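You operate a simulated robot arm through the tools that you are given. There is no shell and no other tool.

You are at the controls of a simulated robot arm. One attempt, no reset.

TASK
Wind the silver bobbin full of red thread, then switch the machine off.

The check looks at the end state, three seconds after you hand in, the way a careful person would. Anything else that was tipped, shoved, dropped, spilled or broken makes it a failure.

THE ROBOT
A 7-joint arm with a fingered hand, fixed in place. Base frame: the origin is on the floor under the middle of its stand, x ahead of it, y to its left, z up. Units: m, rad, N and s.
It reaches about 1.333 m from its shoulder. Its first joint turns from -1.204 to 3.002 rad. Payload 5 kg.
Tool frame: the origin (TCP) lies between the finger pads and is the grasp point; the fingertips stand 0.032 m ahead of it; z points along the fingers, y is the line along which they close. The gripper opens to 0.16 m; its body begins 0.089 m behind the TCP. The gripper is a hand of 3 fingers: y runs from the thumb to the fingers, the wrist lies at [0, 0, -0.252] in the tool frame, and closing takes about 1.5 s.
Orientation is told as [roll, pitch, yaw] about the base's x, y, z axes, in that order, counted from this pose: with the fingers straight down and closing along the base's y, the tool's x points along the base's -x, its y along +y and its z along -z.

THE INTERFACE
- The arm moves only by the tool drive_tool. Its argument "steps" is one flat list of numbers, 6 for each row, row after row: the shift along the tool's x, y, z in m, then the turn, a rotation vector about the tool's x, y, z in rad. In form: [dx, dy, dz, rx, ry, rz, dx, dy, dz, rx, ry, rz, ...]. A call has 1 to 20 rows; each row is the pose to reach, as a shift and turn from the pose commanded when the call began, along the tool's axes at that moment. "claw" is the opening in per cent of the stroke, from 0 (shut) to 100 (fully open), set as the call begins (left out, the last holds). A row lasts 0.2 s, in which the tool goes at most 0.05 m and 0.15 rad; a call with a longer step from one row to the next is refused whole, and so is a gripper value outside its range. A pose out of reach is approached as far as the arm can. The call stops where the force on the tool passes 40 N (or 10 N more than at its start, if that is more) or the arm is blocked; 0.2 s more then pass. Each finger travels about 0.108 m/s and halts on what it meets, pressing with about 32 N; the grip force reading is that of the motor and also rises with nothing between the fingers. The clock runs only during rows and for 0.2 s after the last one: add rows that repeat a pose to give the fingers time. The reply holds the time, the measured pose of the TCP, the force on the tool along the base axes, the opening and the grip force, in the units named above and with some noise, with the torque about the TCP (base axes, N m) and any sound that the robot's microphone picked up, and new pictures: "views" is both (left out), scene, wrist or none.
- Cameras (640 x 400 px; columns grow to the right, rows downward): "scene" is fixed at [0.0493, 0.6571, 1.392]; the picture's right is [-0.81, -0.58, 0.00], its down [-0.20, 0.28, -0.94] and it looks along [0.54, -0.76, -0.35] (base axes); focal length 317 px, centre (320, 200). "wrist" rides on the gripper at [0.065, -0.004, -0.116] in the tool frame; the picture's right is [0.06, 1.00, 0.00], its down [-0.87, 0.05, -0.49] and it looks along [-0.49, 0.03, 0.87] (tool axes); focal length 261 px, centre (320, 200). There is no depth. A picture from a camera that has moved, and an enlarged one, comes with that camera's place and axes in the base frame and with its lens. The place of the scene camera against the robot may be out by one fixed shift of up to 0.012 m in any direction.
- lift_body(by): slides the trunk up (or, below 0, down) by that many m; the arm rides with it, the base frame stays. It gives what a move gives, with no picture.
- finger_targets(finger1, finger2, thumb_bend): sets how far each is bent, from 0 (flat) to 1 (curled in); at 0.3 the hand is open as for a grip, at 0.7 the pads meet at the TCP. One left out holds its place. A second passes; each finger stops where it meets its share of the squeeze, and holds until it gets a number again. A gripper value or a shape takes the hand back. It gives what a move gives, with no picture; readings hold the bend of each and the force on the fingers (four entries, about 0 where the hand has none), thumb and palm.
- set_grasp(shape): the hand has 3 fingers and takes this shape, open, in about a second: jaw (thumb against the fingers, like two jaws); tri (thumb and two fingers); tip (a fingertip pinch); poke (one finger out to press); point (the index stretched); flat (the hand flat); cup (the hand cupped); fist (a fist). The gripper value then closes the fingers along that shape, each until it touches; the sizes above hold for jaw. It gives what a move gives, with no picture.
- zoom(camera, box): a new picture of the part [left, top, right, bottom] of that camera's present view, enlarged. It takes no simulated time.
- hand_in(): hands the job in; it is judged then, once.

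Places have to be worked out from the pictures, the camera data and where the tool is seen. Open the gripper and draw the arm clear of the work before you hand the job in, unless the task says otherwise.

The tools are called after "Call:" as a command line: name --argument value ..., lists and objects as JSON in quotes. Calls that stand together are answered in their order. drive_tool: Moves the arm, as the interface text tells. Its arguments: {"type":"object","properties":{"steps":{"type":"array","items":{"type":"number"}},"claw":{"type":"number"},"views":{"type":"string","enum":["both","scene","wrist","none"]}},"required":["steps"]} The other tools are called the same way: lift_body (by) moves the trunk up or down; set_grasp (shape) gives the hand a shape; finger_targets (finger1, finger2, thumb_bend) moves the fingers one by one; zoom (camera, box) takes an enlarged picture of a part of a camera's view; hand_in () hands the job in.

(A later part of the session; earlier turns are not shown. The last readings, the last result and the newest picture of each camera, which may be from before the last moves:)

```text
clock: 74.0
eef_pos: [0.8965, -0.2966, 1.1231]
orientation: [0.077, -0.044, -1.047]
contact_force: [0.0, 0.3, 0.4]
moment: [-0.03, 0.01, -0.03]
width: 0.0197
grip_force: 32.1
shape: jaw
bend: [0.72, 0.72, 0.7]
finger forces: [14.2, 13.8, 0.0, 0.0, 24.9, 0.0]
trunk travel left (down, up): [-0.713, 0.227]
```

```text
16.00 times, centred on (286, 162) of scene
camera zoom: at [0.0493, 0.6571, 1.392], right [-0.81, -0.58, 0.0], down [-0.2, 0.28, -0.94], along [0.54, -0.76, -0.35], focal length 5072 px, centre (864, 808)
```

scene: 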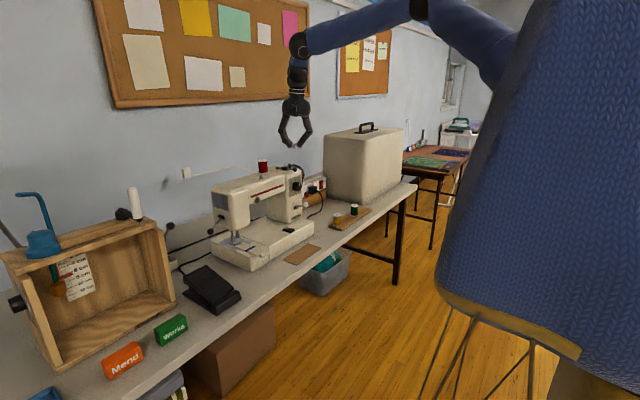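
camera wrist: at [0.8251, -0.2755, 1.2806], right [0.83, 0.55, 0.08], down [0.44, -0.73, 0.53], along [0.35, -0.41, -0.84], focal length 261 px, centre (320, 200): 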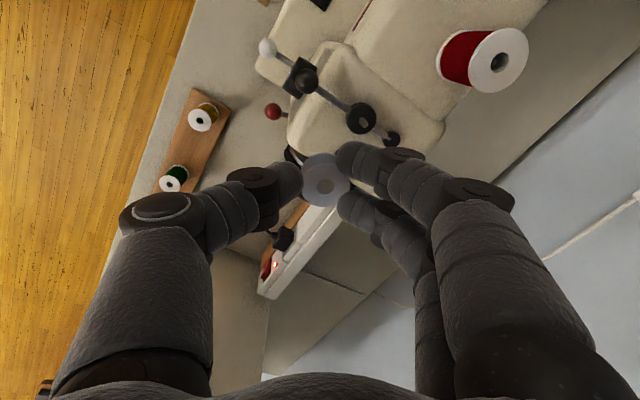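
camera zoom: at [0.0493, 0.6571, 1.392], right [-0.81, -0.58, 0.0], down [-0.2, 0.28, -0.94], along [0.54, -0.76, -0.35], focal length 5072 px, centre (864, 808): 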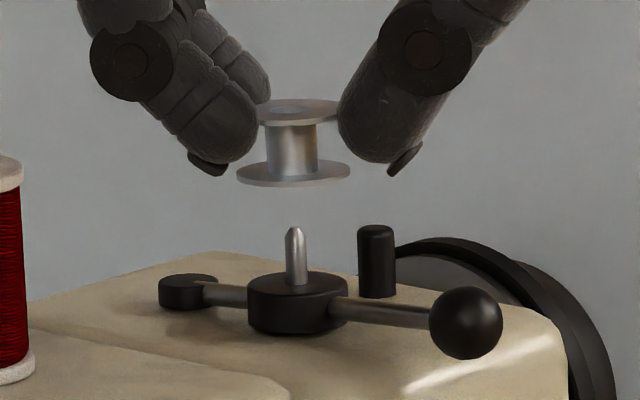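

Both views now agree within about 1 mm, with a 14 mm gap to the tip. I'll lower 12 mm, then step in slowly watching the force.

Call:
lift_body --by -0.012

Call:
lift_body --by -0.004

Call:
zoom --camera "scene" --box '[270, 152, 302, 172]'

Call:
zoom --camera "wrist" --box '[300, 160, 350, 200]'

```text
clock: 74.6
eef_pos: [0.8963, -0.2973, 1.1124]
orientation: [0.077, -0.043, -1.048]
contact_force: [-0.7, -0.7, -0.2]
moment: [0.02, -0.02, -0.01]
width: 0.0195
grip_force: 32.1
shape: jaw
bend: [0.72, 0.72, 0.7]
finger forces: [14.3, 13.8, 0.1, 0.1, 24.9, 0.0]
trunk travel left (down, up): [-0.701, 0.239]
```

```text
clock: 75.1
eef_pos: [0.8973, -0.2971, 1.107]
orientation: [0.077, -0.043, -1.048]
contact_force: [-1.2, 0.2, -0.2]
moment: [0.03, 0.01, 0.03]
width: 0.0197
grip_force: 31.9
shape: jaw
bend: [0.72, 0.72, 0.7]
finger forces: [14.3, 13.7, 0.1, 0.0, 25.0, 0.1]
trunk travel left (down, up): [-0.697, 0.243]
```

```text
16.00 times, centred on (286, 162) of scene
camera zoom: at [0.0493, 0.6571, 1.392], right [-0.81, -0.58, 0.0], down [-0.2, 0.28, -0.94], along [0.54, -0.76, -0.35], focal length 5072 px, centre (864, 808)
```

zoom: 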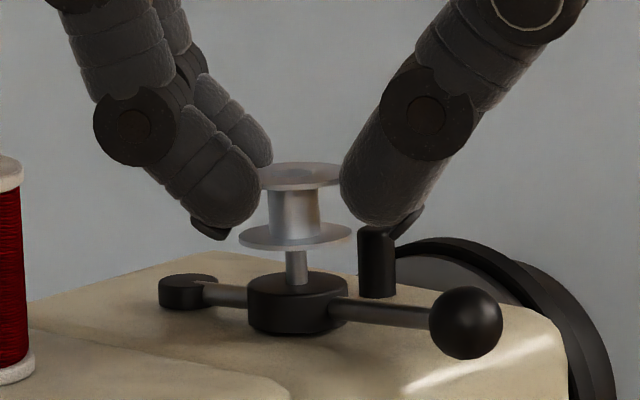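

```text
10.00 times, centred on (325, 180) of wrist
camera zoom: at [0.8511, -0.2422, 1.2179], right [0.83, 0.55, 0.07], down [0.44, -0.73, 0.53], along [0.35, -0.41, -0.84], focal length 2606 px, centre (270, 400)
```

zoom: 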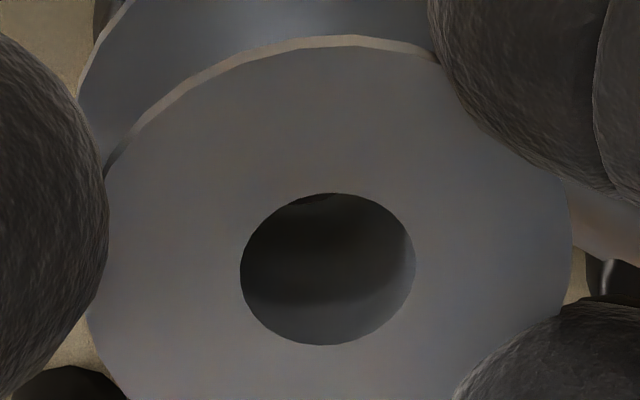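

The spindle tip has entered the bobbin with no contact force. Continuing in 4 mm steps.

Call:
lift_body --by -0.004

Call:
lift_body --by -0.004

Call:
zoom --camera "scene" --box '[270, 152, 302, 172]'

Call:
zoom --camera "wrist" --box '[300, 160, 350, 200]'

```text
clock: 75.7
eef_pos: [0.8963, -0.2955, 1.1024]
orientation: [0.076, -0.043, -1.049]
contact_force: [0.7, -0.5, -1.1]
moment: [-0.01, -0.01, -0.01]
width: 0.0199
grip_force: 32.4
shape: jaw
bend: [0.72, 0.72, 0.7]
finger forces: [14.3, 13.8, 0.0, 0.1, 24.9, 0.0]
trunk travel left (down, up): [-0.693, 0.247]
```

```text
clock: 76.2
eef_pos: [0.8968, -0.2974, 1.0984]
orientation: [0.076, -0.043, -1.047]
contact_force: [-0.1, -0.3, 0.5]
moment: [-0.02, 0.0, 0.03]
width: 0.0196
grip_force: 32.1
shape: jaw
bend: [0.72, 0.72, 0.7]
finger forces: [14.3, 13.8, 0.0, 0.1, 24.9, 0.1]
trunk travel left (down, up): [-0.689, 0.251]
```

```text
16.00 times, centred on (286, 162) of scene
camera zoom: at [0.0493, 0.6571, 1.392], right [-0.81, -0.58, 0.0], down [-0.2, 0.28, -0.94], along [0.54, -0.76, -0.35], focal length 5072 px, centre (864, 808)
```

zoom: 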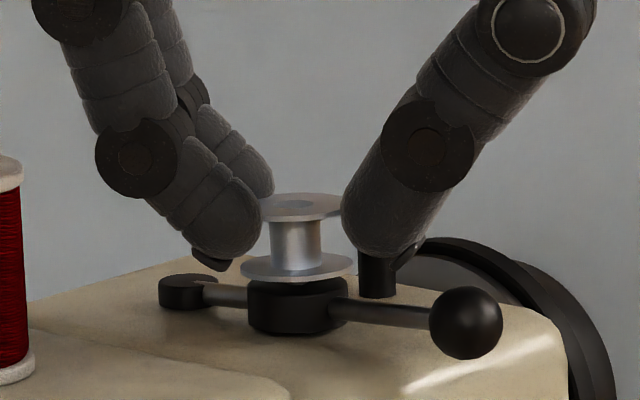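

```text
10.00 times, centred on (325, 180) of wrist
camera zoom: at [0.8511, -0.2422, 1.2098], right [0.83, 0.55, 0.07], down [0.44, -0.73, 0.53], along [0.35, -0.41, -0.84], focal length 2606 px, centre (270, 400)
```

zoom: 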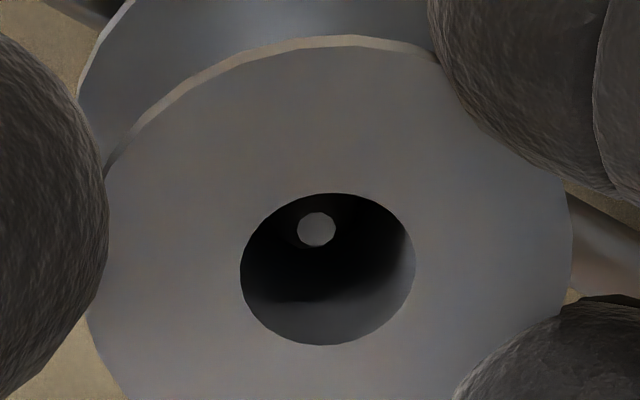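

The spindle tip is visible inside the hole. ~4 mm remain to the hub; lowering in 2–3 mm steps.

Call:
lift_body --by -0.003

Call:
lift_body --by -0.002

Call:
zoom --camera "scene" --box '[270, 152, 302, 172]'

Call:
zoom --camera "wrist" --box '[300, 160, 350, 200]'

```text
clock: 76.7
eef_pos: [0.8972, -0.2972, 1.0956]
orientation: [0.076, -0.045, -1.048]
contact_force: [-0.1, -0.3, -0.2]
moment: [0.01, -0.01, -0.02]
width: 0.0196
grip_force: 32.1
shape: jaw
bend: [0.72, 0.72, 0.7]
finger forces: [14.4, 13.9, 0.1, 0.0, 24.9, 0.0]
trunk travel left (down, up): [-0.686, 0.254]
```

```text
clock: 77.2
eef_pos: [0.8967, -0.2959, 1.0933]
orientation: [0.078, -0.043, -1.046]
contact_force: [-0.6, -0.1, 6.0]
moment: [-0.02, -0.03, 0.0]
width: 0.0197
grip_force: 31.9
shape: jaw
bend: [0.72, 0.72, 0.7]
finger forces: [14.6, 15.8, 0.0, 0.0, 26.3, 0.1]
trunk travel left (down, up): [-0.684, 0.256]
```

```text
16.00 times, centred on (286, 162) of scene
camera zoom: at [0.0493, 0.6571, 1.392], right [-0.81, -0.58, 0.0], down [-0.2, 0.28, -0.94], along [0.54, -0.76, -0.35], focal length 5072 px, centre (864, 808)
```

zoom: 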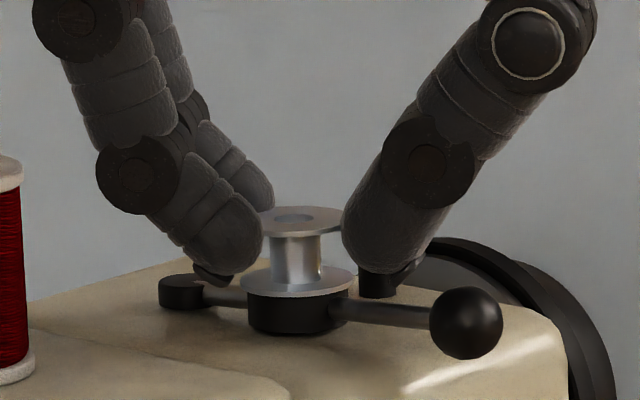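

```text
10.00 times, centred on (325, 180) of wrist
camera zoom: at [0.851, -0.2421, 1.2057], right [0.83, 0.55, 0.07], down [0.44, -0.73, 0.53], along [0.35, -0.41, -0.84], focal length 2606 px, centre (270, 400)
```

zoom: 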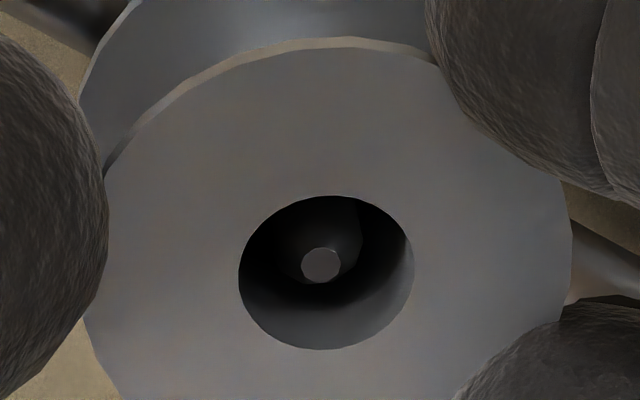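

Seated on the hub (6 N reaction), spindle centred in the hole. Releasing with a small opening and rising straight up.

Call:
drive_tool --steps '[0, 0, 0, 0, 0, 0, 0, 0, 0, 0, 0, 0, 0, 0, 0, 0, 0, 0, 0, 0, 0, 0, 0, 0]' --claw 28 --views "none"

Call:
zoom --camera "scene" --box '[270, 152, 302, 172]'

Call:
lift_body --by 0.075

Call:
zoom --camera "scene" --box '[260, 145, 310, 175]'

Call:
zoom --camera "wrist" --box '[220, 60, 420, 220]'

```text
clock: 78.2
eef_pos: [0.897, -0.2966, 1.093]
orientation: [0.076, -0.044, -1.048]
contact_force: [-0.3, -0.4, -0.6]
moment: [0.04, 0.02, 0.0]
width: 0.0442
grip_force: 0.0
shape: jaw
bend: [0.73, 0.73, 0.7]
finger forces: [0.0, 0.0, 0.1, 0.0, 0.1, 0.1]
trunk travel left (down, up): [-0.684, 0.256]
```

```text
16.00 times, centred on (286, 162) of scene
camera zoom: at [0.0493, 0.6571, 1.392], right [-0.81, -0.58, 0.0], down [-0.2, 0.28, -0.94], along [0.54, -0.76, -0.35], focal length 5072 px, centre (864, 808)
```

zoom: 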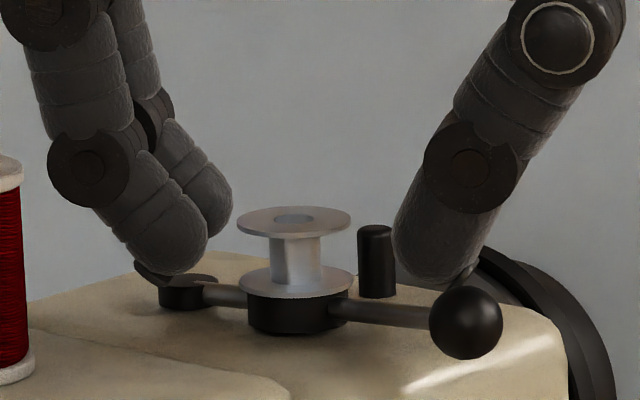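

```text
clock: 79.3
eef_pos: [0.897, -0.2961, 1.1671]
orientation: [0.077, -0.044, -1.047]
contact_force: [0.6, 0.0, -0.4]
moment: [-0.02, 0.01, 0.0]
width: 0.0447
grip_force: 0.0
shape: jaw
bend: [0.73, 0.73, 0.7]
finger forces: [0.0, 0.0, 0.1, 0.0, 0.0, 0.0]
trunk travel left (down, up): [-0.759, 0.181]
```

```text
12.80 times, centred on (285, 160) of scene
camera zoom: at [0.0493, 0.6571, 1.392], right [-0.81, -0.58, 0.0], down [-0.2, 0.28, -0.94], along [0.54, -0.76, -0.35], focal length 4058 px, centre (768, 712)
```

zoom: 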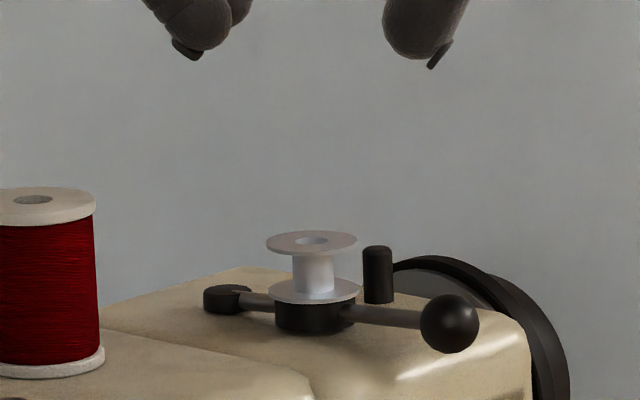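

```text
2.50 times, centred on (320, 140) of wrist
camera zoom: at [0.8514, -0.2425, 1.2793], right [0.83, 0.55, 0.07], down [0.44, -0.73, 0.53], along [0.35, -0.41, -0.84], focal length 652 px, centre (320, 350)
```

zoom: 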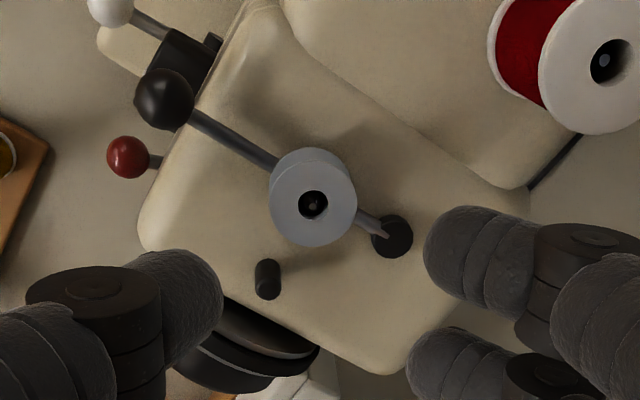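

The bobbin sits on the spindle next to the stop peg. Next: push the winder lever's ball (≈0.8475, -0.298, 1.05) toward the peg (-y). I'll back off, return to yaw 0 and try the "poke" hand shape to see where its fingertip is.

Call:
drive_tool --steps '[-0.0023, 0.0039, -0.0498, 0, 0, 0, 0.0356, -0.0317, -0.0543, 0, 0, 0, 0.0735, -0.0674, -0.0588, 0, 0, 0, 0.0735, -0.0674, -0.0588, 0, 0, -0.15, 0.0735, -0.0674, -0.0588, 0, 0, -0.3, 0.0735, -0.0674, -0.0588, 0, 0, -0.45, 0.0735, -0.0674, -0.0588, 0, 0, -0.6, 0.0735, -0.0674, -0.0588, 0, 0, -0.75, 0.0735, -0.0674, -0.0588, 0, 0, -0.9, 0.0735, -0.0674, -0.0588, 0, 0, -1.047]' --views "none"

Call:
set_grasp --shape "poke"

Call:
zoom --camera "wrist" --box '[0, 0, 640, 400]'

Call:
zoom --camera "scene" --box '[230, 90, 330, 180]'

```text
refused: row 2 steps farther than a row can; nothing moved
```

```text
clock: 80.2
eef_pos: [0.896, -0.2967, 1.1681]
orientation: [0.077, -0.044, -1.048]
contact_force: [0.1, 0.6, 0.2]
moment: [0.0, -0.01, 0.02]
width: 0.0
grip_force: 0.0
shape: poke
bend: [1.0, 1.0, 0.46]
finger forces: [0.0, 0.0, 0.0, 0.0, 0.1, 0.0]
trunk travel left (down, up): [-0.759, 0.181]
```

```text
1.00 times, centred on (320, 200) of wrist (not enlarged: the box is as wide or as high as the picture)
camera zoom: at [0.8512, -0.2423, 1.2798], right [0.83, 0.55, 0.07], down [0.44, -0.73, 0.53], along [0.35, -0.41, -0.84], focal length 261 px, centre (320, 200)
```

zoom: 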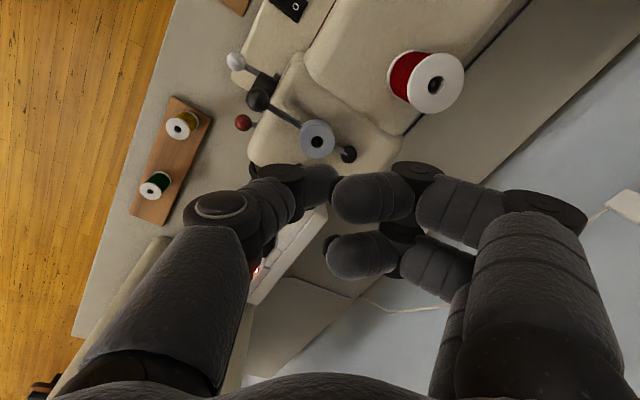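

```text
4.44 times, centred on (280, 135) of scene
camera zoom: at [0.0493, 0.6571, 1.392], right [-0.81, -0.58, 0.0], down [-0.2, 0.28, -0.94], along [0.54, -0.76, -0.35], focal length 1409 px, centre (498, 489)
```

zoom: 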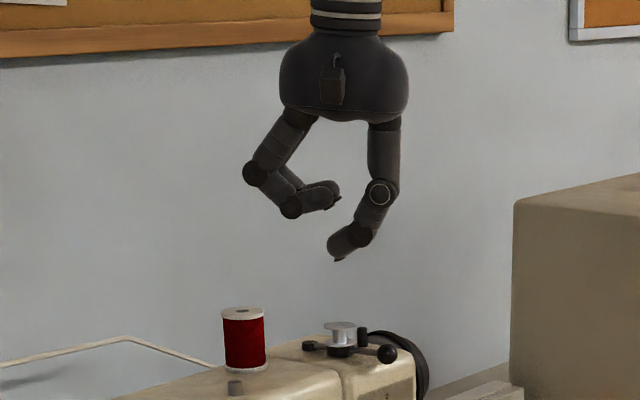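

The move was refused (row too long), so the hand is still above the bobbin; the poke shape curls both fingers and leaves the thumb out. I'll repeat the retreat with shorter rows.

Call:
drive_tool --steps '[-0.0021, 0.0035, -0.0448, 0, 0, 0, 0.0231, -0.0201, -0.0495, 0, 0, 0, 0.0483, -0.0437, -0.0542, 0, 0, 0, 0.0735, -0.0674, -0.0588, 0, 0, 0, 0.0735, -0.0674, -0.0588, 0, 0, -0.149, 0.0735, -0.0674, -0.0588, 0, 0, -0.298, 0.0735, -0.0674, -0.0588, 0, 0, -0.447, 0.0735, -0.0674, -0.0588, 0, 0, -0.596, 0.0735, -0.0674, -0.0588, 0, 0, -0.745, 0.0735, -0.0674, -0.0588, 0, 0, -0.894, 0.0735, -0.0674, -0.0588, 0, 0, -1.043]' --views "none"

Call:
set_grasp --shape "point"

Call:
zoom --camera "wrist" --box '[0, 0, 640, 400]'

Call:
zoom --camera "scene" --box '[230, 80, 330, 180]'

```text
clock: 82.7
eef_pos: [0.7958, -0.2688, 1.2185]
orientation: [0.0, -0.089, 0.001]
contact_force: [-0.9, 0.3, -0.4]
moment: [0.01, -0.01, 0.02]
width: 0.0
grip_force: 0.1
shape: poke
bend: [1.0, 1.0, 0.46]
finger forces: [0.0, 0.0, 0.1, 0.0, 0.0, 0.0]
trunk travel left (down, up): [-0.759, 0.181]
```

```text
clock: 83.5
eef_pos: [0.7966, -0.2664, 1.2189]
orientation: [0.003, -0.089, -0.003]
contact_force: [-0.6, -0.4, -0.6]
moment: [-0.01, 0.0, 0.0]
width: 0.0
grip_force: 0.0
shape: point
bend: [0.37, 1.0, 0.43]
finger forces: [0.0, 0.1, 0.0, 0.1, 0.1, 0.0]
trunk travel left (down, up): [-0.759, 0.181]
```

```text
1.00 times, centred on (320, 200) of wrist (not enlarged: the box is as wide or as high as the picture)
camera zoom: at [0.7225, -0.2717, 1.3275], right [-0.06, 1.0, 0.0], down [0.82, 0.05, 0.57], along [0.57, 0.03, -0.82], focal length 261 px, centre (320, 200)
```

zoom: 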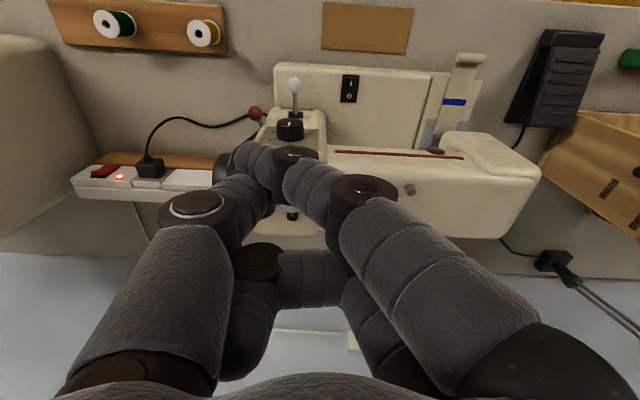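

```text
4.00 times, centred on (280, 130) of scene
camera zoom: at [0.0493, 0.6571, 1.392], right [-0.81, -0.58, 0.0], down [-0.2, 0.28, -0.94], along [0.54, -0.76, -0.35], focal length 1268 px, centre (480, 480)
```

zoom: 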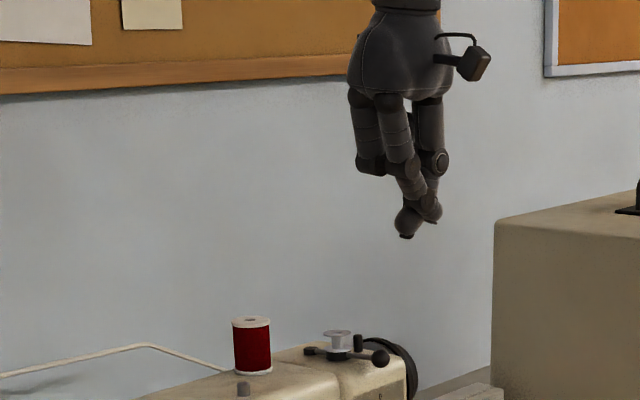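

Closed-jaw fingertips have the best-known geometry (tips 32 mm ahead of the TCP), so I'll use those to push. Switching back to jaw, closing, and moving to just left (+y) of the ball, still above it.

Call:
set_grasp --shape "jaw"

Call:
drive_tool --steps '[0, 0, 0, 0, 0, 0, 0, 0, 0, 0, 0, 0, 0, 0, 0, 0, 0, 0, 0, 0, 0, 0, 0, 0, 0, 0, 0, 0, 0, 0, -0.0395, 0.0174, 0.0143, 0, 0, 0, -0.0405, 0.0174, 0.0541, 0, 0, 0, -0.0398, 0.0174, 0.0929, 0, 0, 0, -0.0398, 0.0174, 0.0929, 0, 0, 0]' --claw 0 --views "wrist"

Call:
zoom --camera "scene" --box '[255, 120, 315, 180]'

```text
clock: 84.5
eef_pos: [0.7976, -0.2694, 1.2181]
orientation: [0.0, -0.089, -0.003]
contact_force: [0.5, 0.3, -1.7]
moment: [0.0, -0.01, -0.02]
width: 0.1598
grip_force: 0.0
shape: jaw
bend: [0.3, 0.3, 0.3]
finger forces: [0.0, 0.0, 0.1, 0.0, 0.0, 0.0]
trunk travel left (down, up): [-0.759, 0.181]
```

```text
clock: 86.5
eef_pos: [0.8459, -0.2502, 1.1288]
orientation: [0.003, -0.089, -0.003]
contact_force: [1.3, -0.3, 0.7]
moment: [0.05, -0.02, 0.0]
width: 0.0
grip_force: 31.7
shape: jaw
bend: [0.65, 0.65, 0.67]
finger forces: [0.0, 0.0, 0.0, 0.1, 0.1, 0.0]
trunk travel left (down, up): [-0.759, 0.181]
camera wrist: at [0.7707, -0.254, 1.2374], right [-0.06, 1.0, 0.0], down [0.82, 0.05, 0.57], along [0.57, 0.03, -0.82], focal length 261 px, centre (320, 200)
```

wrist: 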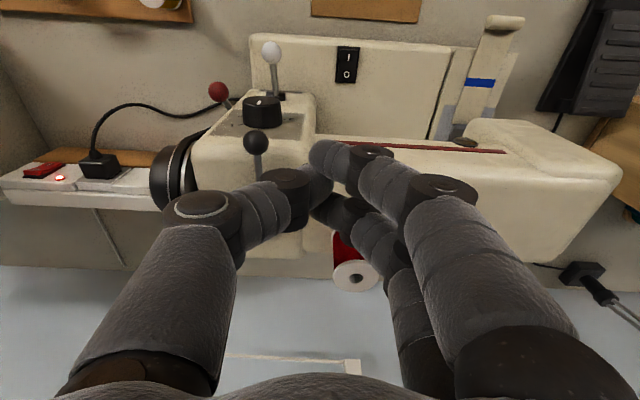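

```text
6.67 times, centred on (285, 150) of scene
camera zoom: at [0.0493, 0.6571, 1.392], right [-0.81, -0.58, 0.0], down [-0.2, 0.28, -0.94], along [0.54, -0.76, -0.35], focal length 2113 px, centre (553, 533)
```

zoom: 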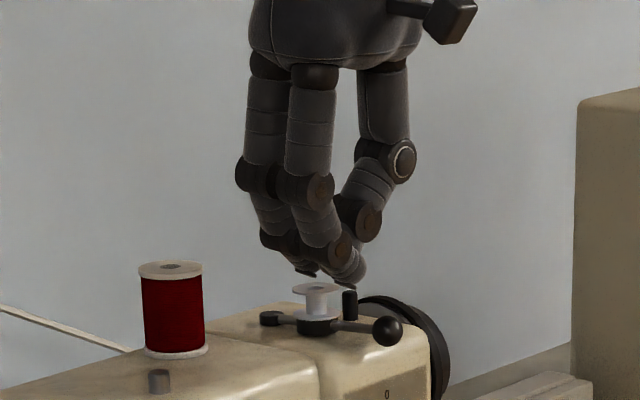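

The ball is just to the left of the thumb in view. I'll lower in steps next to the ball, checking for contact with the machine's top.

Call:
drive_tool --steps '[0.0018, 0, 0.0199, 0, 0, 0, 0.0035, 0, 0.0388, 0, 0, 0, 0.0038, 0, 0.0428, 0, 0, 0]' --views "none"

Call:
zoom --camera "scene" --box '[265, 145, 313, 177]'

Call:
zoom --camera "wrist" --box '[200, 80, 400, 240]'

```text
clock: 87.2
eef_pos: [0.8457, -0.2499, 1.0852]
orientation: [0.001, -0.088, -0.004]
contact_force: [-0.1, -0.4, -0.1]
moment: [0.02, 0.03, -0.01]
width: 0.0
grip_force: 32.1
shape: jaw
bend: [0.65, 0.65, 0.67]
finger forces: [0.0, 0.0, 0.1, 0.0, 0.1, 0.0]
trunk travel left (down, up): [-0.759, 0.181]
```

```text
12.50 times, centred on (289, 161) of scene
camera zoom: at [0.0493, 0.6571, 1.392], right [-0.81, -0.58, 0.0], down [-0.2, 0.28, -0.94], along [0.54, -0.76, -0.35], focal length 3963 px, centre (708, 688)
```

zoom: 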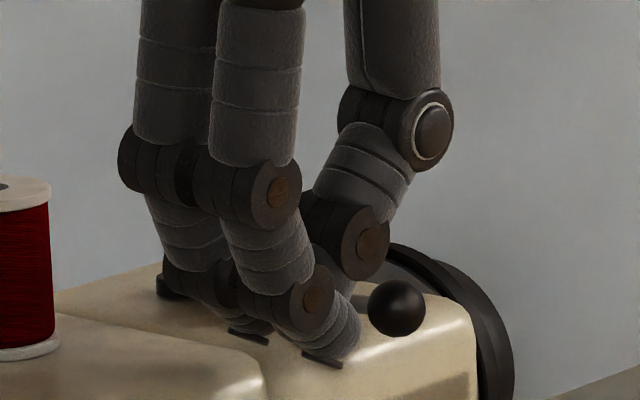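

```text
2.50 times, centred on (300, 160) of wrist
camera zoom: at [0.7708, -0.2537, 1.1938], right [-0.06, 1.0, 0.0], down [0.82, 0.05, 0.57], along [0.57, 0.03, -0.82], focal length 652 px, centre (370, 300)
```

zoom: 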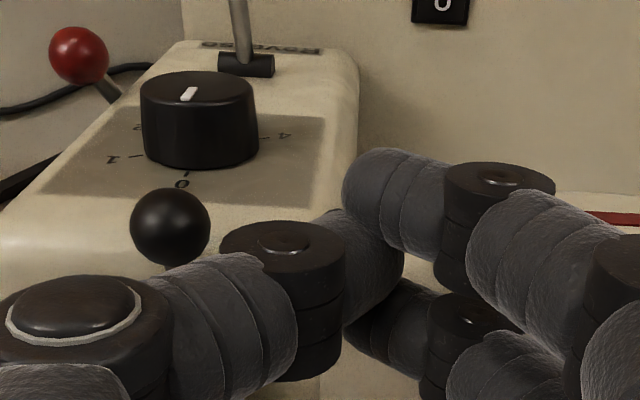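

Clear of the top. I'll lower 4 mm more and sweep toward -y in small steps, pushing the ball toward the peg while reading the force.

Call:
drive_tool --steps '[0.0004, 0, 0.004, 0, 0, 0, 0.0004, -0.01, 0.004, 0, 0, 0, 0.0004, -0.018, 0.004, 0, 0, 0]' --views "none"

Call:
drive_tool --steps '[0, -0.004, 0, 0, 0, 0, 0, -0.008, 0, 0, 0, 0]' --views "none"

Call:
zoom --camera "scene" --box '[265, 145, 313, 177]'

Call:
zoom --camera "wrist" --box '[200, 80, 400, 240]'

```text
clock: 88.0
eef_pos: [0.844, -0.2661, 1.0815]
orientation: [0.0, -0.09, -0.004]
contact_force: [-0.2, 0.2, -0.4]
moment: [0.0, -0.03, -0.01]
width: 0.0002
grip_force: 32.0
shape: jaw
bend: [0.65, 0.65, 0.67]
finger forces: [0.1, 0.1, 0.1, 0.0, 0.0, 0.0]
trunk travel left (down, up): [-0.759, 0.181]
```

```text
clock: 88.7
eef_pos: [0.8438, -0.2753, 1.0813]
orientation: [0.001, -0.088, -0.004]
contact_force: [0.4, 1.0, 1.6]
moment: [-0.01, 0.01, -0.01]
width: 0.0002
grip_force: 32.0
shape: jaw
bend: [0.65, 0.65, 0.67]
finger forces: [0.0, 0.0, 0.1, 0.1, 0.1, 0.0]
trunk travel left (down, up): [-0.759, 0.181]
```

```text
12.50 times, centred on (289, 161) of scene
camera zoom: at [0.0493, 0.6571, 1.392], right [-0.81, -0.58, 0.0], down [-0.2, 0.28, -0.94], along [0.54, -0.76, -0.35], focal length 3963 px, centre (708, 688)
```

zoom: 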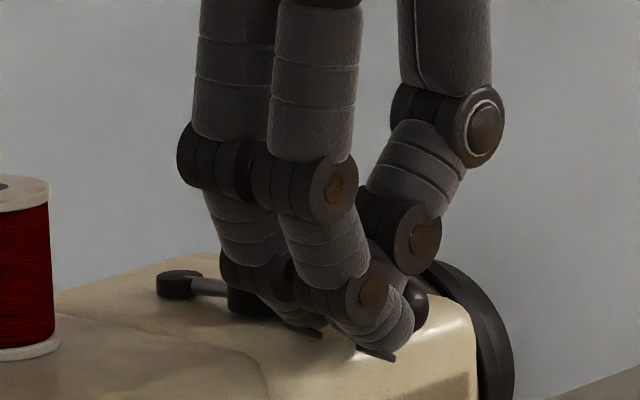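

```text
2.50 times, centred on (300, 160) of wrist
camera zoom: at [0.7701, -0.2786, 1.1904], right [-0.06, 1.0, 0.0], down [0.82, 0.05, 0.57], along [0.57, 0.03, -0.82], focal length 652 px, centre (370, 300)
```

zoom: 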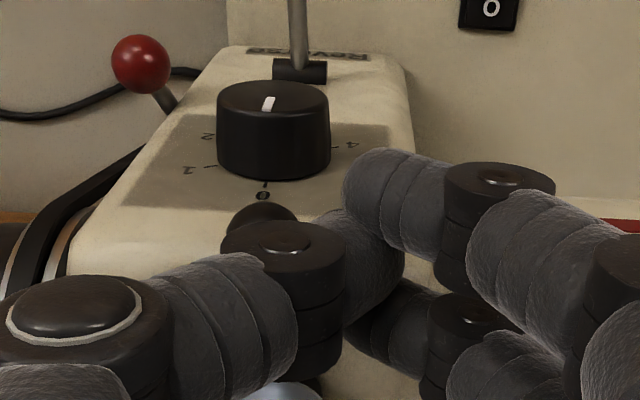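

Just about touching. Continuing the push in 5 mm steps.

Call:
drive_tool --steps '[0, -0.003, 0, 0, 0, 0, 0, -0.006, 0, 0, 0, 0]' --views "none"

Call:
drive_tool --steps '[0, -0.003, 0, 0, 0, 0, 0, -0.006, 0, 0, 0, 0]' --views "none"

Call:
zoom --camera "scene" --box '[265, 145, 313, 177]'

Call:
zoom --camera "wrist" --box '[200, 80, 400, 300]'

```text
clock: 89.2
eef_pos: [0.8442, -0.2818, 1.0817]
orientation: [0.0, -0.088, -0.002]
contact_force: [-0.4, 1.0, 0.5]
moment: [-0.02, -0.01, 0.01]
width: 0.0
grip_force: 32.4
shape: jaw
bend: [0.65, 0.65, 0.67]
finger forces: [0.1, 0.0, 0.0, 0.0, 0.1, 0.0]
trunk travel left (down, up): [-0.759, 0.181]
```

```text
clock: 89.8
eef_pos: [0.845, -0.2869, 1.0803]
orientation: [0.002, -0.09, -0.005]
contact_force: [0.1, 0.8, 0.2]
moment: [0.01, -0.05, -0.03]
width: 0.0
grip_force: 32.0
shape: jaw
bend: [0.65, 0.65, 0.67]
finger forces: [0.0, 0.0, 0.0, 0.0, 0.0, 0.0]
trunk travel left (down, up): [-0.759, 0.181]
```

```text
12.50 times, centred on (289, 161) of scene
camera zoom: at [0.0493, 0.6571, 1.392], right [-0.81, -0.58, 0.0], down [-0.2, 0.28, -0.94], along [0.54, -0.76, -0.35], focal length 3963 px, centre (708, 688)
```

zoom: 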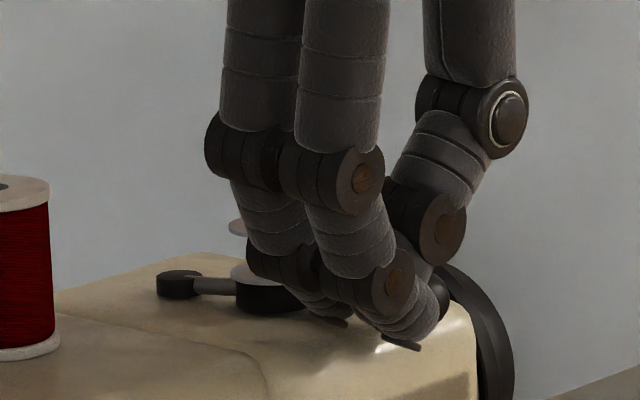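

```text
1.82 times, centred on (300, 190) of wrist
camera zoom: at [0.7698, -0.2907, 1.1912], right [-0.06, 1.0, 0.0], down [0.82, 0.05, 0.57], along [0.57, 0.03, -0.82], focal length 474 px, centre (356, 218)
```

zoom: 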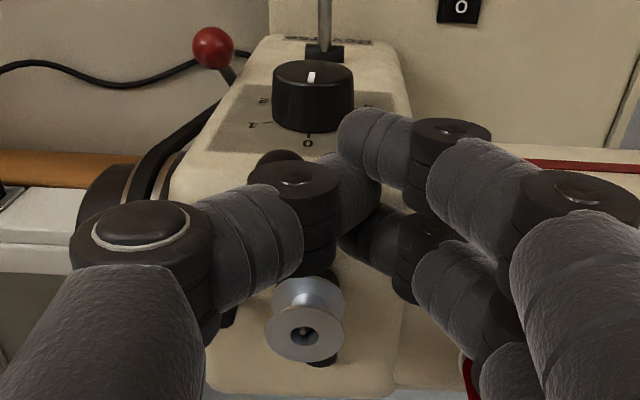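

The lever is moving with the hand (ball displaced, light resistance). Continuing until it reaches its engaged stop.

Call:
drive_tool --steps '[0, -0.003, 0, 0, 0, 0, 0, -0.006, 0, 0, 0, 0]' --views "none"

Call:
drive_tool --steps '[0, -0.003, 0, 0, 0, 0, 0, -0.006, 0, 0, 0, 0]' --views "none"

Call:
zoom --camera "scene" --box '[265, 145, 313, 177]'

Call:
zoom --camera "wrist" --box '[200, 80, 400, 300]'

```text
clock: 90.5
eef_pos: [0.8447, -0.2938, 1.0822]
orientation: [-0.001, -0.09, -0.003]
contact_force: [0.2, -0.7, -0.9]
moment: [0.03, 0.02, 0.02]
width: 0.0
grip_force: 32.2
shape: jaw
bend: [0.65, 0.65, 0.67]
finger forces: [0.0, 0.0, 0.1, 0.0, 0.1, 0.0]
trunk travel left (down, up): [-0.759, 0.181]
```

```text
clock: 91.0
eef_pos: [0.845, -0.2985, 1.0838]
orientation: [0.002, -0.088, -0.004]
contact_force: [-0.8, 0.5, 0.1]
moment: [0.04, -0.02, -0.02]
width: 0.0
grip_force: 32.2
shape: jaw
bend: [0.65, 0.65, 0.67]
finger forces: [0.0, 0.0, 0.0, 0.0, 0.1, 0.0]
trunk travel left (down, up): [-0.759, 0.181]
```

```text
12.50 times, centred on (289, 161) of scene
camera zoom: at [0.0493, 0.6571, 1.392], right [-0.81, -0.58, 0.0], down [-0.2, 0.28, -0.94], along [0.54, -0.76, -0.35], focal length 3963 px, centre (708, 688)
```

zoom: 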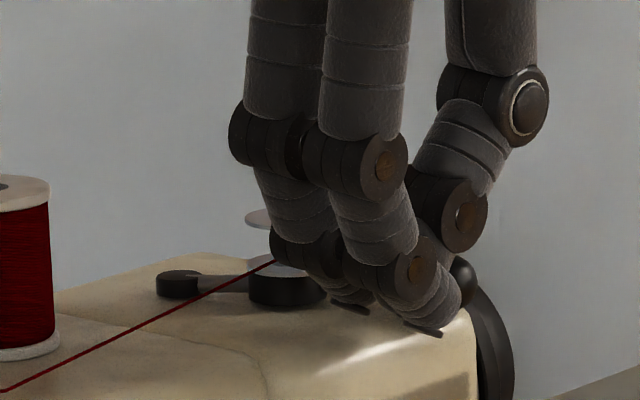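

```text
1.82 times, centred on (300, 190) of wrist
camera zoom: at [0.7708, -0.3028, 1.1927], right [-0.06, 1.0, 0.0], down [0.82, 0.05, 0.57], along [0.57, 0.03, -0.82], focal length 474 px, centre (356, 218)
```

zoom: 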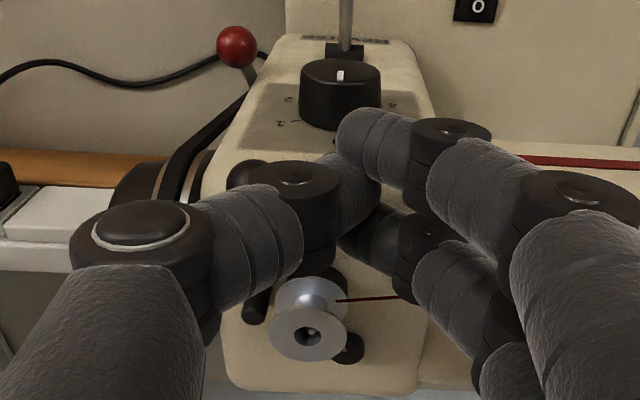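

A red thread now runs from the spool to the bobbin, so the winder is engaged. I'll back the hand off to +y and lift away to inspect.

Call:
drive_tool --steps '[0, 0.01, 0, 0, 0, 0, 0, 0.025, 0, 0, 0, 0, -0.0036, 0.025, -0.0398, 0, 0, 0, 0.0163, 0.025, -0.0814, 0, 0, 0, 0.0362, 0.025, -0.123, 0, 0, 0]' --views "none"

Call:
zoom --camera "scene" --box '[235, 145, 315, 190]'

Call:
zoom --camera "wrist" --box '[160, 60, 480, 260]'

```text
clock: 92.2
eef_pos: [0.7951, -0.2729, 1.2022]
orientation: [0.0, -0.089, -0.002]
contact_force: [-0.9, 0.2, -0.2]
moment: [-0.02, -0.05, -0.02]
width: 0.0002
grip_force: 31.6
shape: jaw
bend: [0.65, 0.65, 0.67]
finger forces: [0.0, 0.1, 0.1, 0.0, 0.0, 0.0]
trunk travel left (down, up): [-0.759, 0.181]
```

```text
8.00 times, centred on (275, 168) of scene
camera zoom: at [0.0493, 0.6571, 1.392], right [-0.81, -0.58, 0.0], down [-0.2, 0.28, -0.94], along [0.54, -0.76, -0.35], focal length 2536 px, centre (680, 460)
```

zoom: 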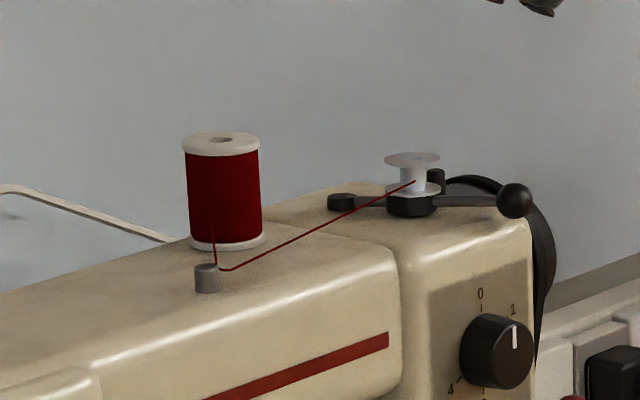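

```text
2.00 times, centred on (320, 160) of wrist
camera zoom: at [0.72, -0.2768, 1.3117], right [-0.06, 1.0, -0.01], down [0.82, 0.05, 0.57], along [0.57, 0.03, -0.82], focal length 521 px, centre (320, 280)
```

zoom: 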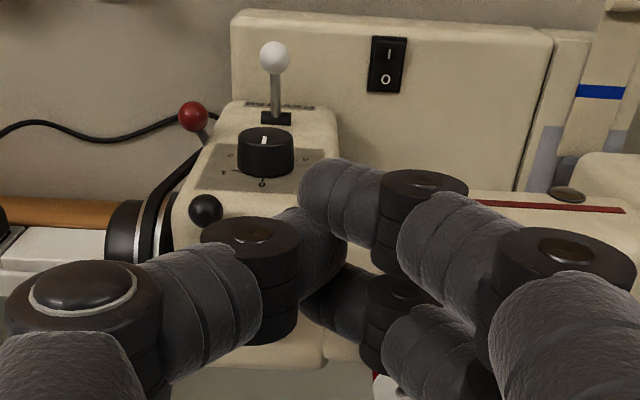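

The thread goes from the red spool around the guide post to the bobbin, and the winder is latched beside the peg. Before powering on, I want to understand the red lever and needle area so nothing else gets disturbed; zooming in on them.

Call:
zoom --camera "wrist" --box '[220, 120, 290, 190]'

Call:
zoom --camera "scene" --box '[222, 225, 262, 255]'

Call:
zoom --camera "wrist" --box '[280, 110, 340, 150]'

Call:
zoom --camera "scene" --box '[295, 175, 325, 215]'

```text
5.71 times, centred on (255, 155) of wrist
camera zoom: at [0.72, -0.2768, 1.3117], right [-0.06, 1.0, -0.01], down [0.82, 0.05, 0.57], along [0.57, 0.03, -0.82], focal length 1489 px, centre (691, 457)
```

zoom: 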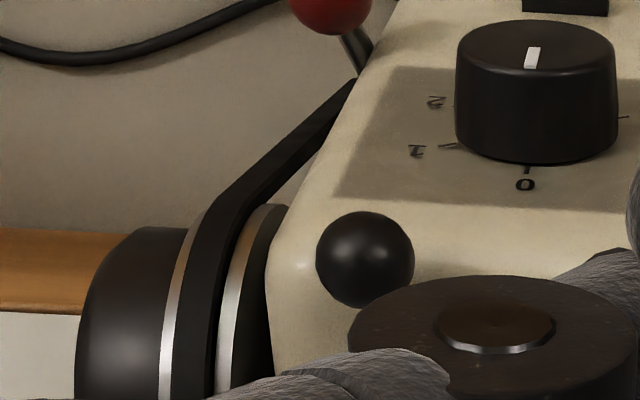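

```text
13.33 times, centred on (242, 240) of scene
camera zoom: at [0.0493, 0.6571, 1.392], right [-0.81, -0.58, 0.0], down [-0.2, 0.28, -0.94], along [0.54, -0.76, -0.35], focal length 4227 px, centre (1360, -333)
```

zoom: 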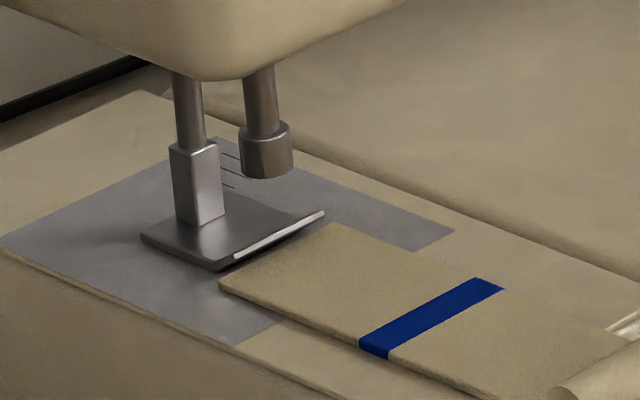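

```text
10.00 times, centred on (310, 130) of wrist
camera zoom: at [0.72, -0.2768, 1.3117], right [-0.06, 1.0, -0.01], down [0.82, 0.05, 0.57], along [0.57, 0.03, -0.82], focal length 2606 px, centre (420, 900)
```

zoom: 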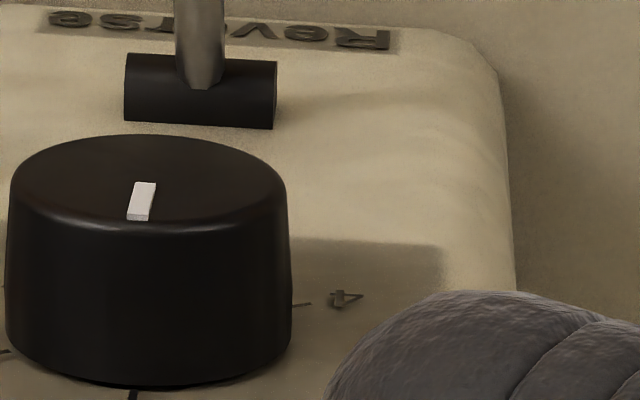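

```text
10.00 times, centred on (310, 195) of scene
camera zoom: at [0.0493, 0.6571, 1.392], right [-0.81, -0.58, 0.0], down [-0.2, 0.28, -0.94], along [0.54, -0.76, -0.35], focal length 3170 px, centre (420, 250)
```

zoom: 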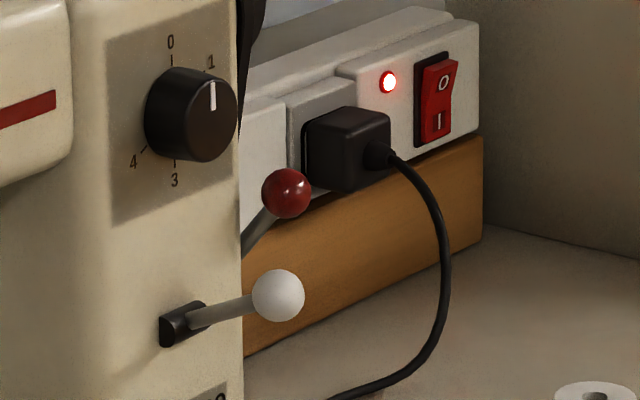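

The presser foot is clear of the cloth and the dial reads ~0. Next is the power rocker: I'll form the poke shape (thumb out) here in free air, lean to 0.3 rad so the palm stays clear of the machine arm, and check where the poking tip appears.

Call:
set_grasp --shape "poke"

Call:
drive_tool --steps '[0.01, 0.01, 0, 0, -0.1, 0, 0.02, 0.03, 0, 0, -0.21, 0, 0.02, 0.058, 0, 0, -0.21, 0]' --views "wrist"

Call:
zoom --camera "scene" --box '[240, 90, 320, 160]'

```text
clock: 93.2
eef_pos: [0.7973, -0.2739, 1.2013]
orientation: [-0.001, -0.089, -0.005]
contact_force: [-0.1, -0.7, 0.8]
moment: [-0.01, 0.01, 0.02]
width: 0.0003
grip_force: 0.0
shape: poke
bend: [0.95, 0.95, 1.0]
finger forces: [0.0, 0.0, 0.0, 0.0, 0.1, 0.0]
trunk travel left (down, up): [-0.759, 0.181]
```

```text
clock: 94.0
eef_pos: [0.7812, -0.2166, 1.1983]
orientation: [0.0, -0.299, -0.005]
contact_force: [0.6, 0.0, 0.0]
moment: [-0.05, 0.03, -0.02]
width: 0.0001
grip_force: 0.0
shape: poke
bend: [0.95, 0.95, 1.0]
finger forces: [0.0, 0.0, 0.0, 0.1, 0.0, 0.1]
trunk travel left (down, up): [-0.759, 0.181]
camera wrist: at [0.685, -0.2198, 1.2901], right [-0.06, 1.0, -0.02], down [0.69, 0.05, 0.73], along [0.72, 0.03, -0.69], focal length 261 px, centre (320, 200)
```

wrist: 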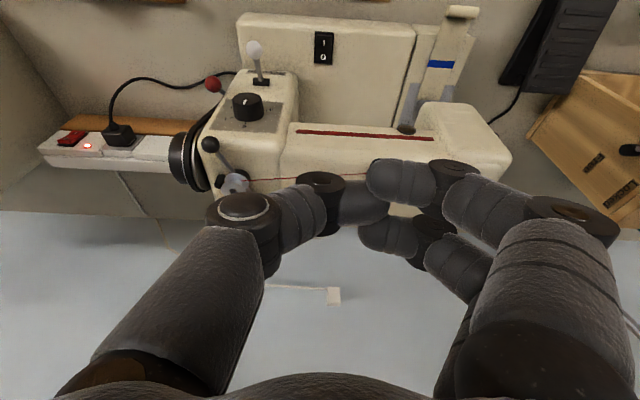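

```text
5.71 times, centred on (280, 125) of scene
camera zoom: at [0.0493, 0.6571, 1.392], right [-0.81, -0.58, 0.0], down [-0.2, 0.28, -0.94], along [0.54, -0.76, -0.35], focal length 1812 px, centre (549, 629)
```

zoom: 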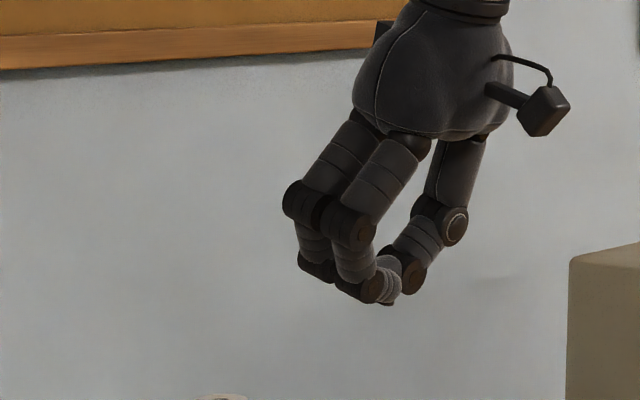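

The closed gripper setting curled the thumb in this time. I'll set the digits individually: both fingers curled, thumb extended near the TCP.

Call:
finger_targets --finger1 1.0 --finger2 1.0 --thumb_bend 0.5

Call:
zoom --camera "wrist" --box '[120, 60, 520, 310]'

Call:
zoom --camera "scene" --box '[250, 100, 310, 160]'

```text
clock: 95.0
eef_pos: [0.7784, -0.2157, 1.1999]
orientation: [0.003, -0.298, -0.004]
contact_force: [0.2, 1.3, 0.0]
moment: [0.01, 0.02, 0.0]
width: 0.0573
grip_force: 0.1
shape: fingers
bend: [1.0, 1.0, 0.5]
finger forces: [0.0, 0.0, 0.0, 0.0, 0.0, 0.0]
trunk travel left (down, up): [-0.759, 0.181]
```

```text
1.60 times, centred on (320, 185) of wrist
camera zoom: at [0.6837, -0.2199, 1.2912], right [-0.06, 1.0, -0.02], down [0.69, 0.05, 0.73], along [0.73, 0.03, -0.69], focal length 417 px, centre (320, 224)
```

zoom: 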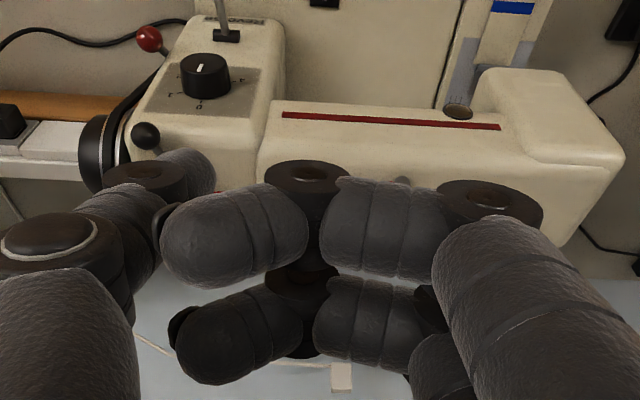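

```text
6.67 times, centred on (280, 130) of scene
camera zoom: at [0.0493, 0.6571, 1.392], right [-0.81, -0.58, 0.0], down [-0.2, 0.28, -0.94], along [0.54, -0.76, -0.35], focal length 2113 px, centre (587, 667)
```

zoom: 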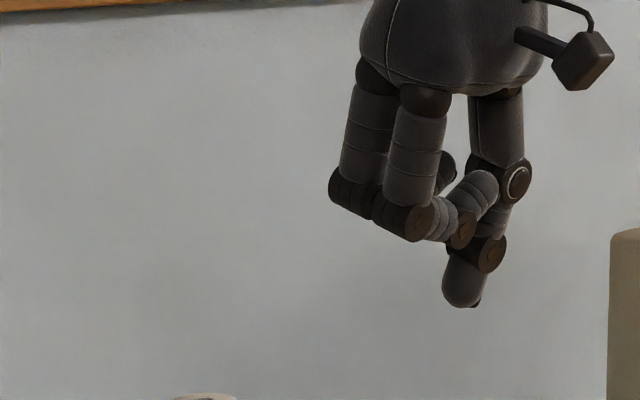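

The thumb now points down alone; its tip is at about TCP + (0.013, -0.047, -0.040). I'll go back, down in front of the machine, and forward to hover ~6 cm above the "I" end of the rocker at (0.812, -0.214).

Call:
drive_tool --steps '[0.0403, 0.0245, -0.0019, 0, 0, 0, 0.0805, 0.049, -0.0038, 0, 0, 0, 0.0927, 0.049, 0.036, 0, 0, 0, 0.1049, 0.049, 0.0758, 0, 0, 0, 0.1172, 0.049, 0.1157, 0, 0, 0, 0.1294, 0.049, 0.1555, 0, 0, 0, 0.1417, 0.049, 0.1953, 0, 0, 0, 0.1539, 0.049, 0.2352, 0, 0, 0, 0.1225, 0.049, 0.2448, 0, 0, 0, 0.091, 0.049, 0.2545, 0, 0, 0, 0.0596, 0.0487, 0.2641, 0, 0, 0]' --views "wrist"

Call:
zoom --camera "scene" --box '[255, 170, 325, 240]'

```text
clock: 97.3
eef_pos: [0.7742, -0.2046, 0.9611]
orientation: [0.003, -0.299, -0.002]
contact_force: [-0.7, 0.3, 0.1]
moment: [-0.04, 0.01, -0.03]
width: 0.0573
grip_force: 0.0
shape: fingers
bend: [1.0, 1.0, 0.5]
finger forces: [0.0, 0.1, 0.0, 0.1, 0.0, 0.0]
out of reach, approached as far as the arm can: row 8, 9, 10, 11
trunk travel left (down, up): [-0.759, 0.181]
camera wrist: at [0.679, -0.2082, 1.052], right [-0.06, 1.0, -0.02], down [0.69, 0.05, 0.73], along [0.73, 0.03, -0.69], focal length 261 px, centre (320, 200)
```

wrist: 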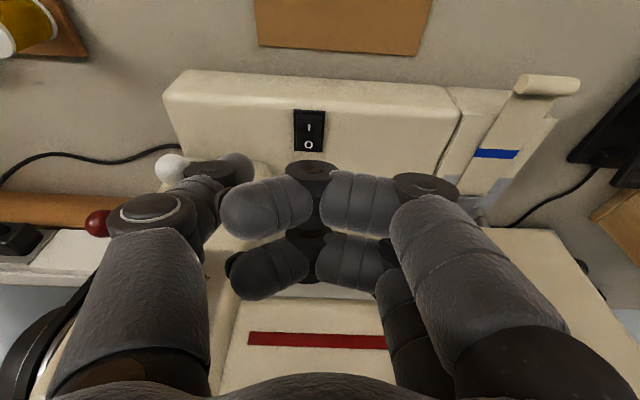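

```text
5.71 times, centred on (290, 205) of scene
camera zoom: at [0.0493, 0.6571, 1.392], right [-0.81, -0.58, 0.0], down [-0.2, 0.28, -0.94], along [0.54, -0.76, -0.35], focal length 1812 px, centre (491, 171)
```

zoom: 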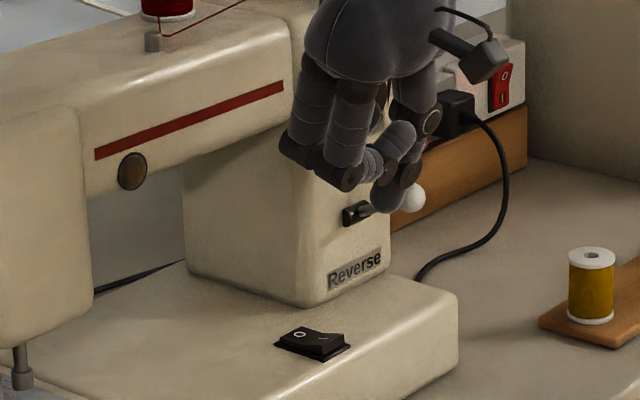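

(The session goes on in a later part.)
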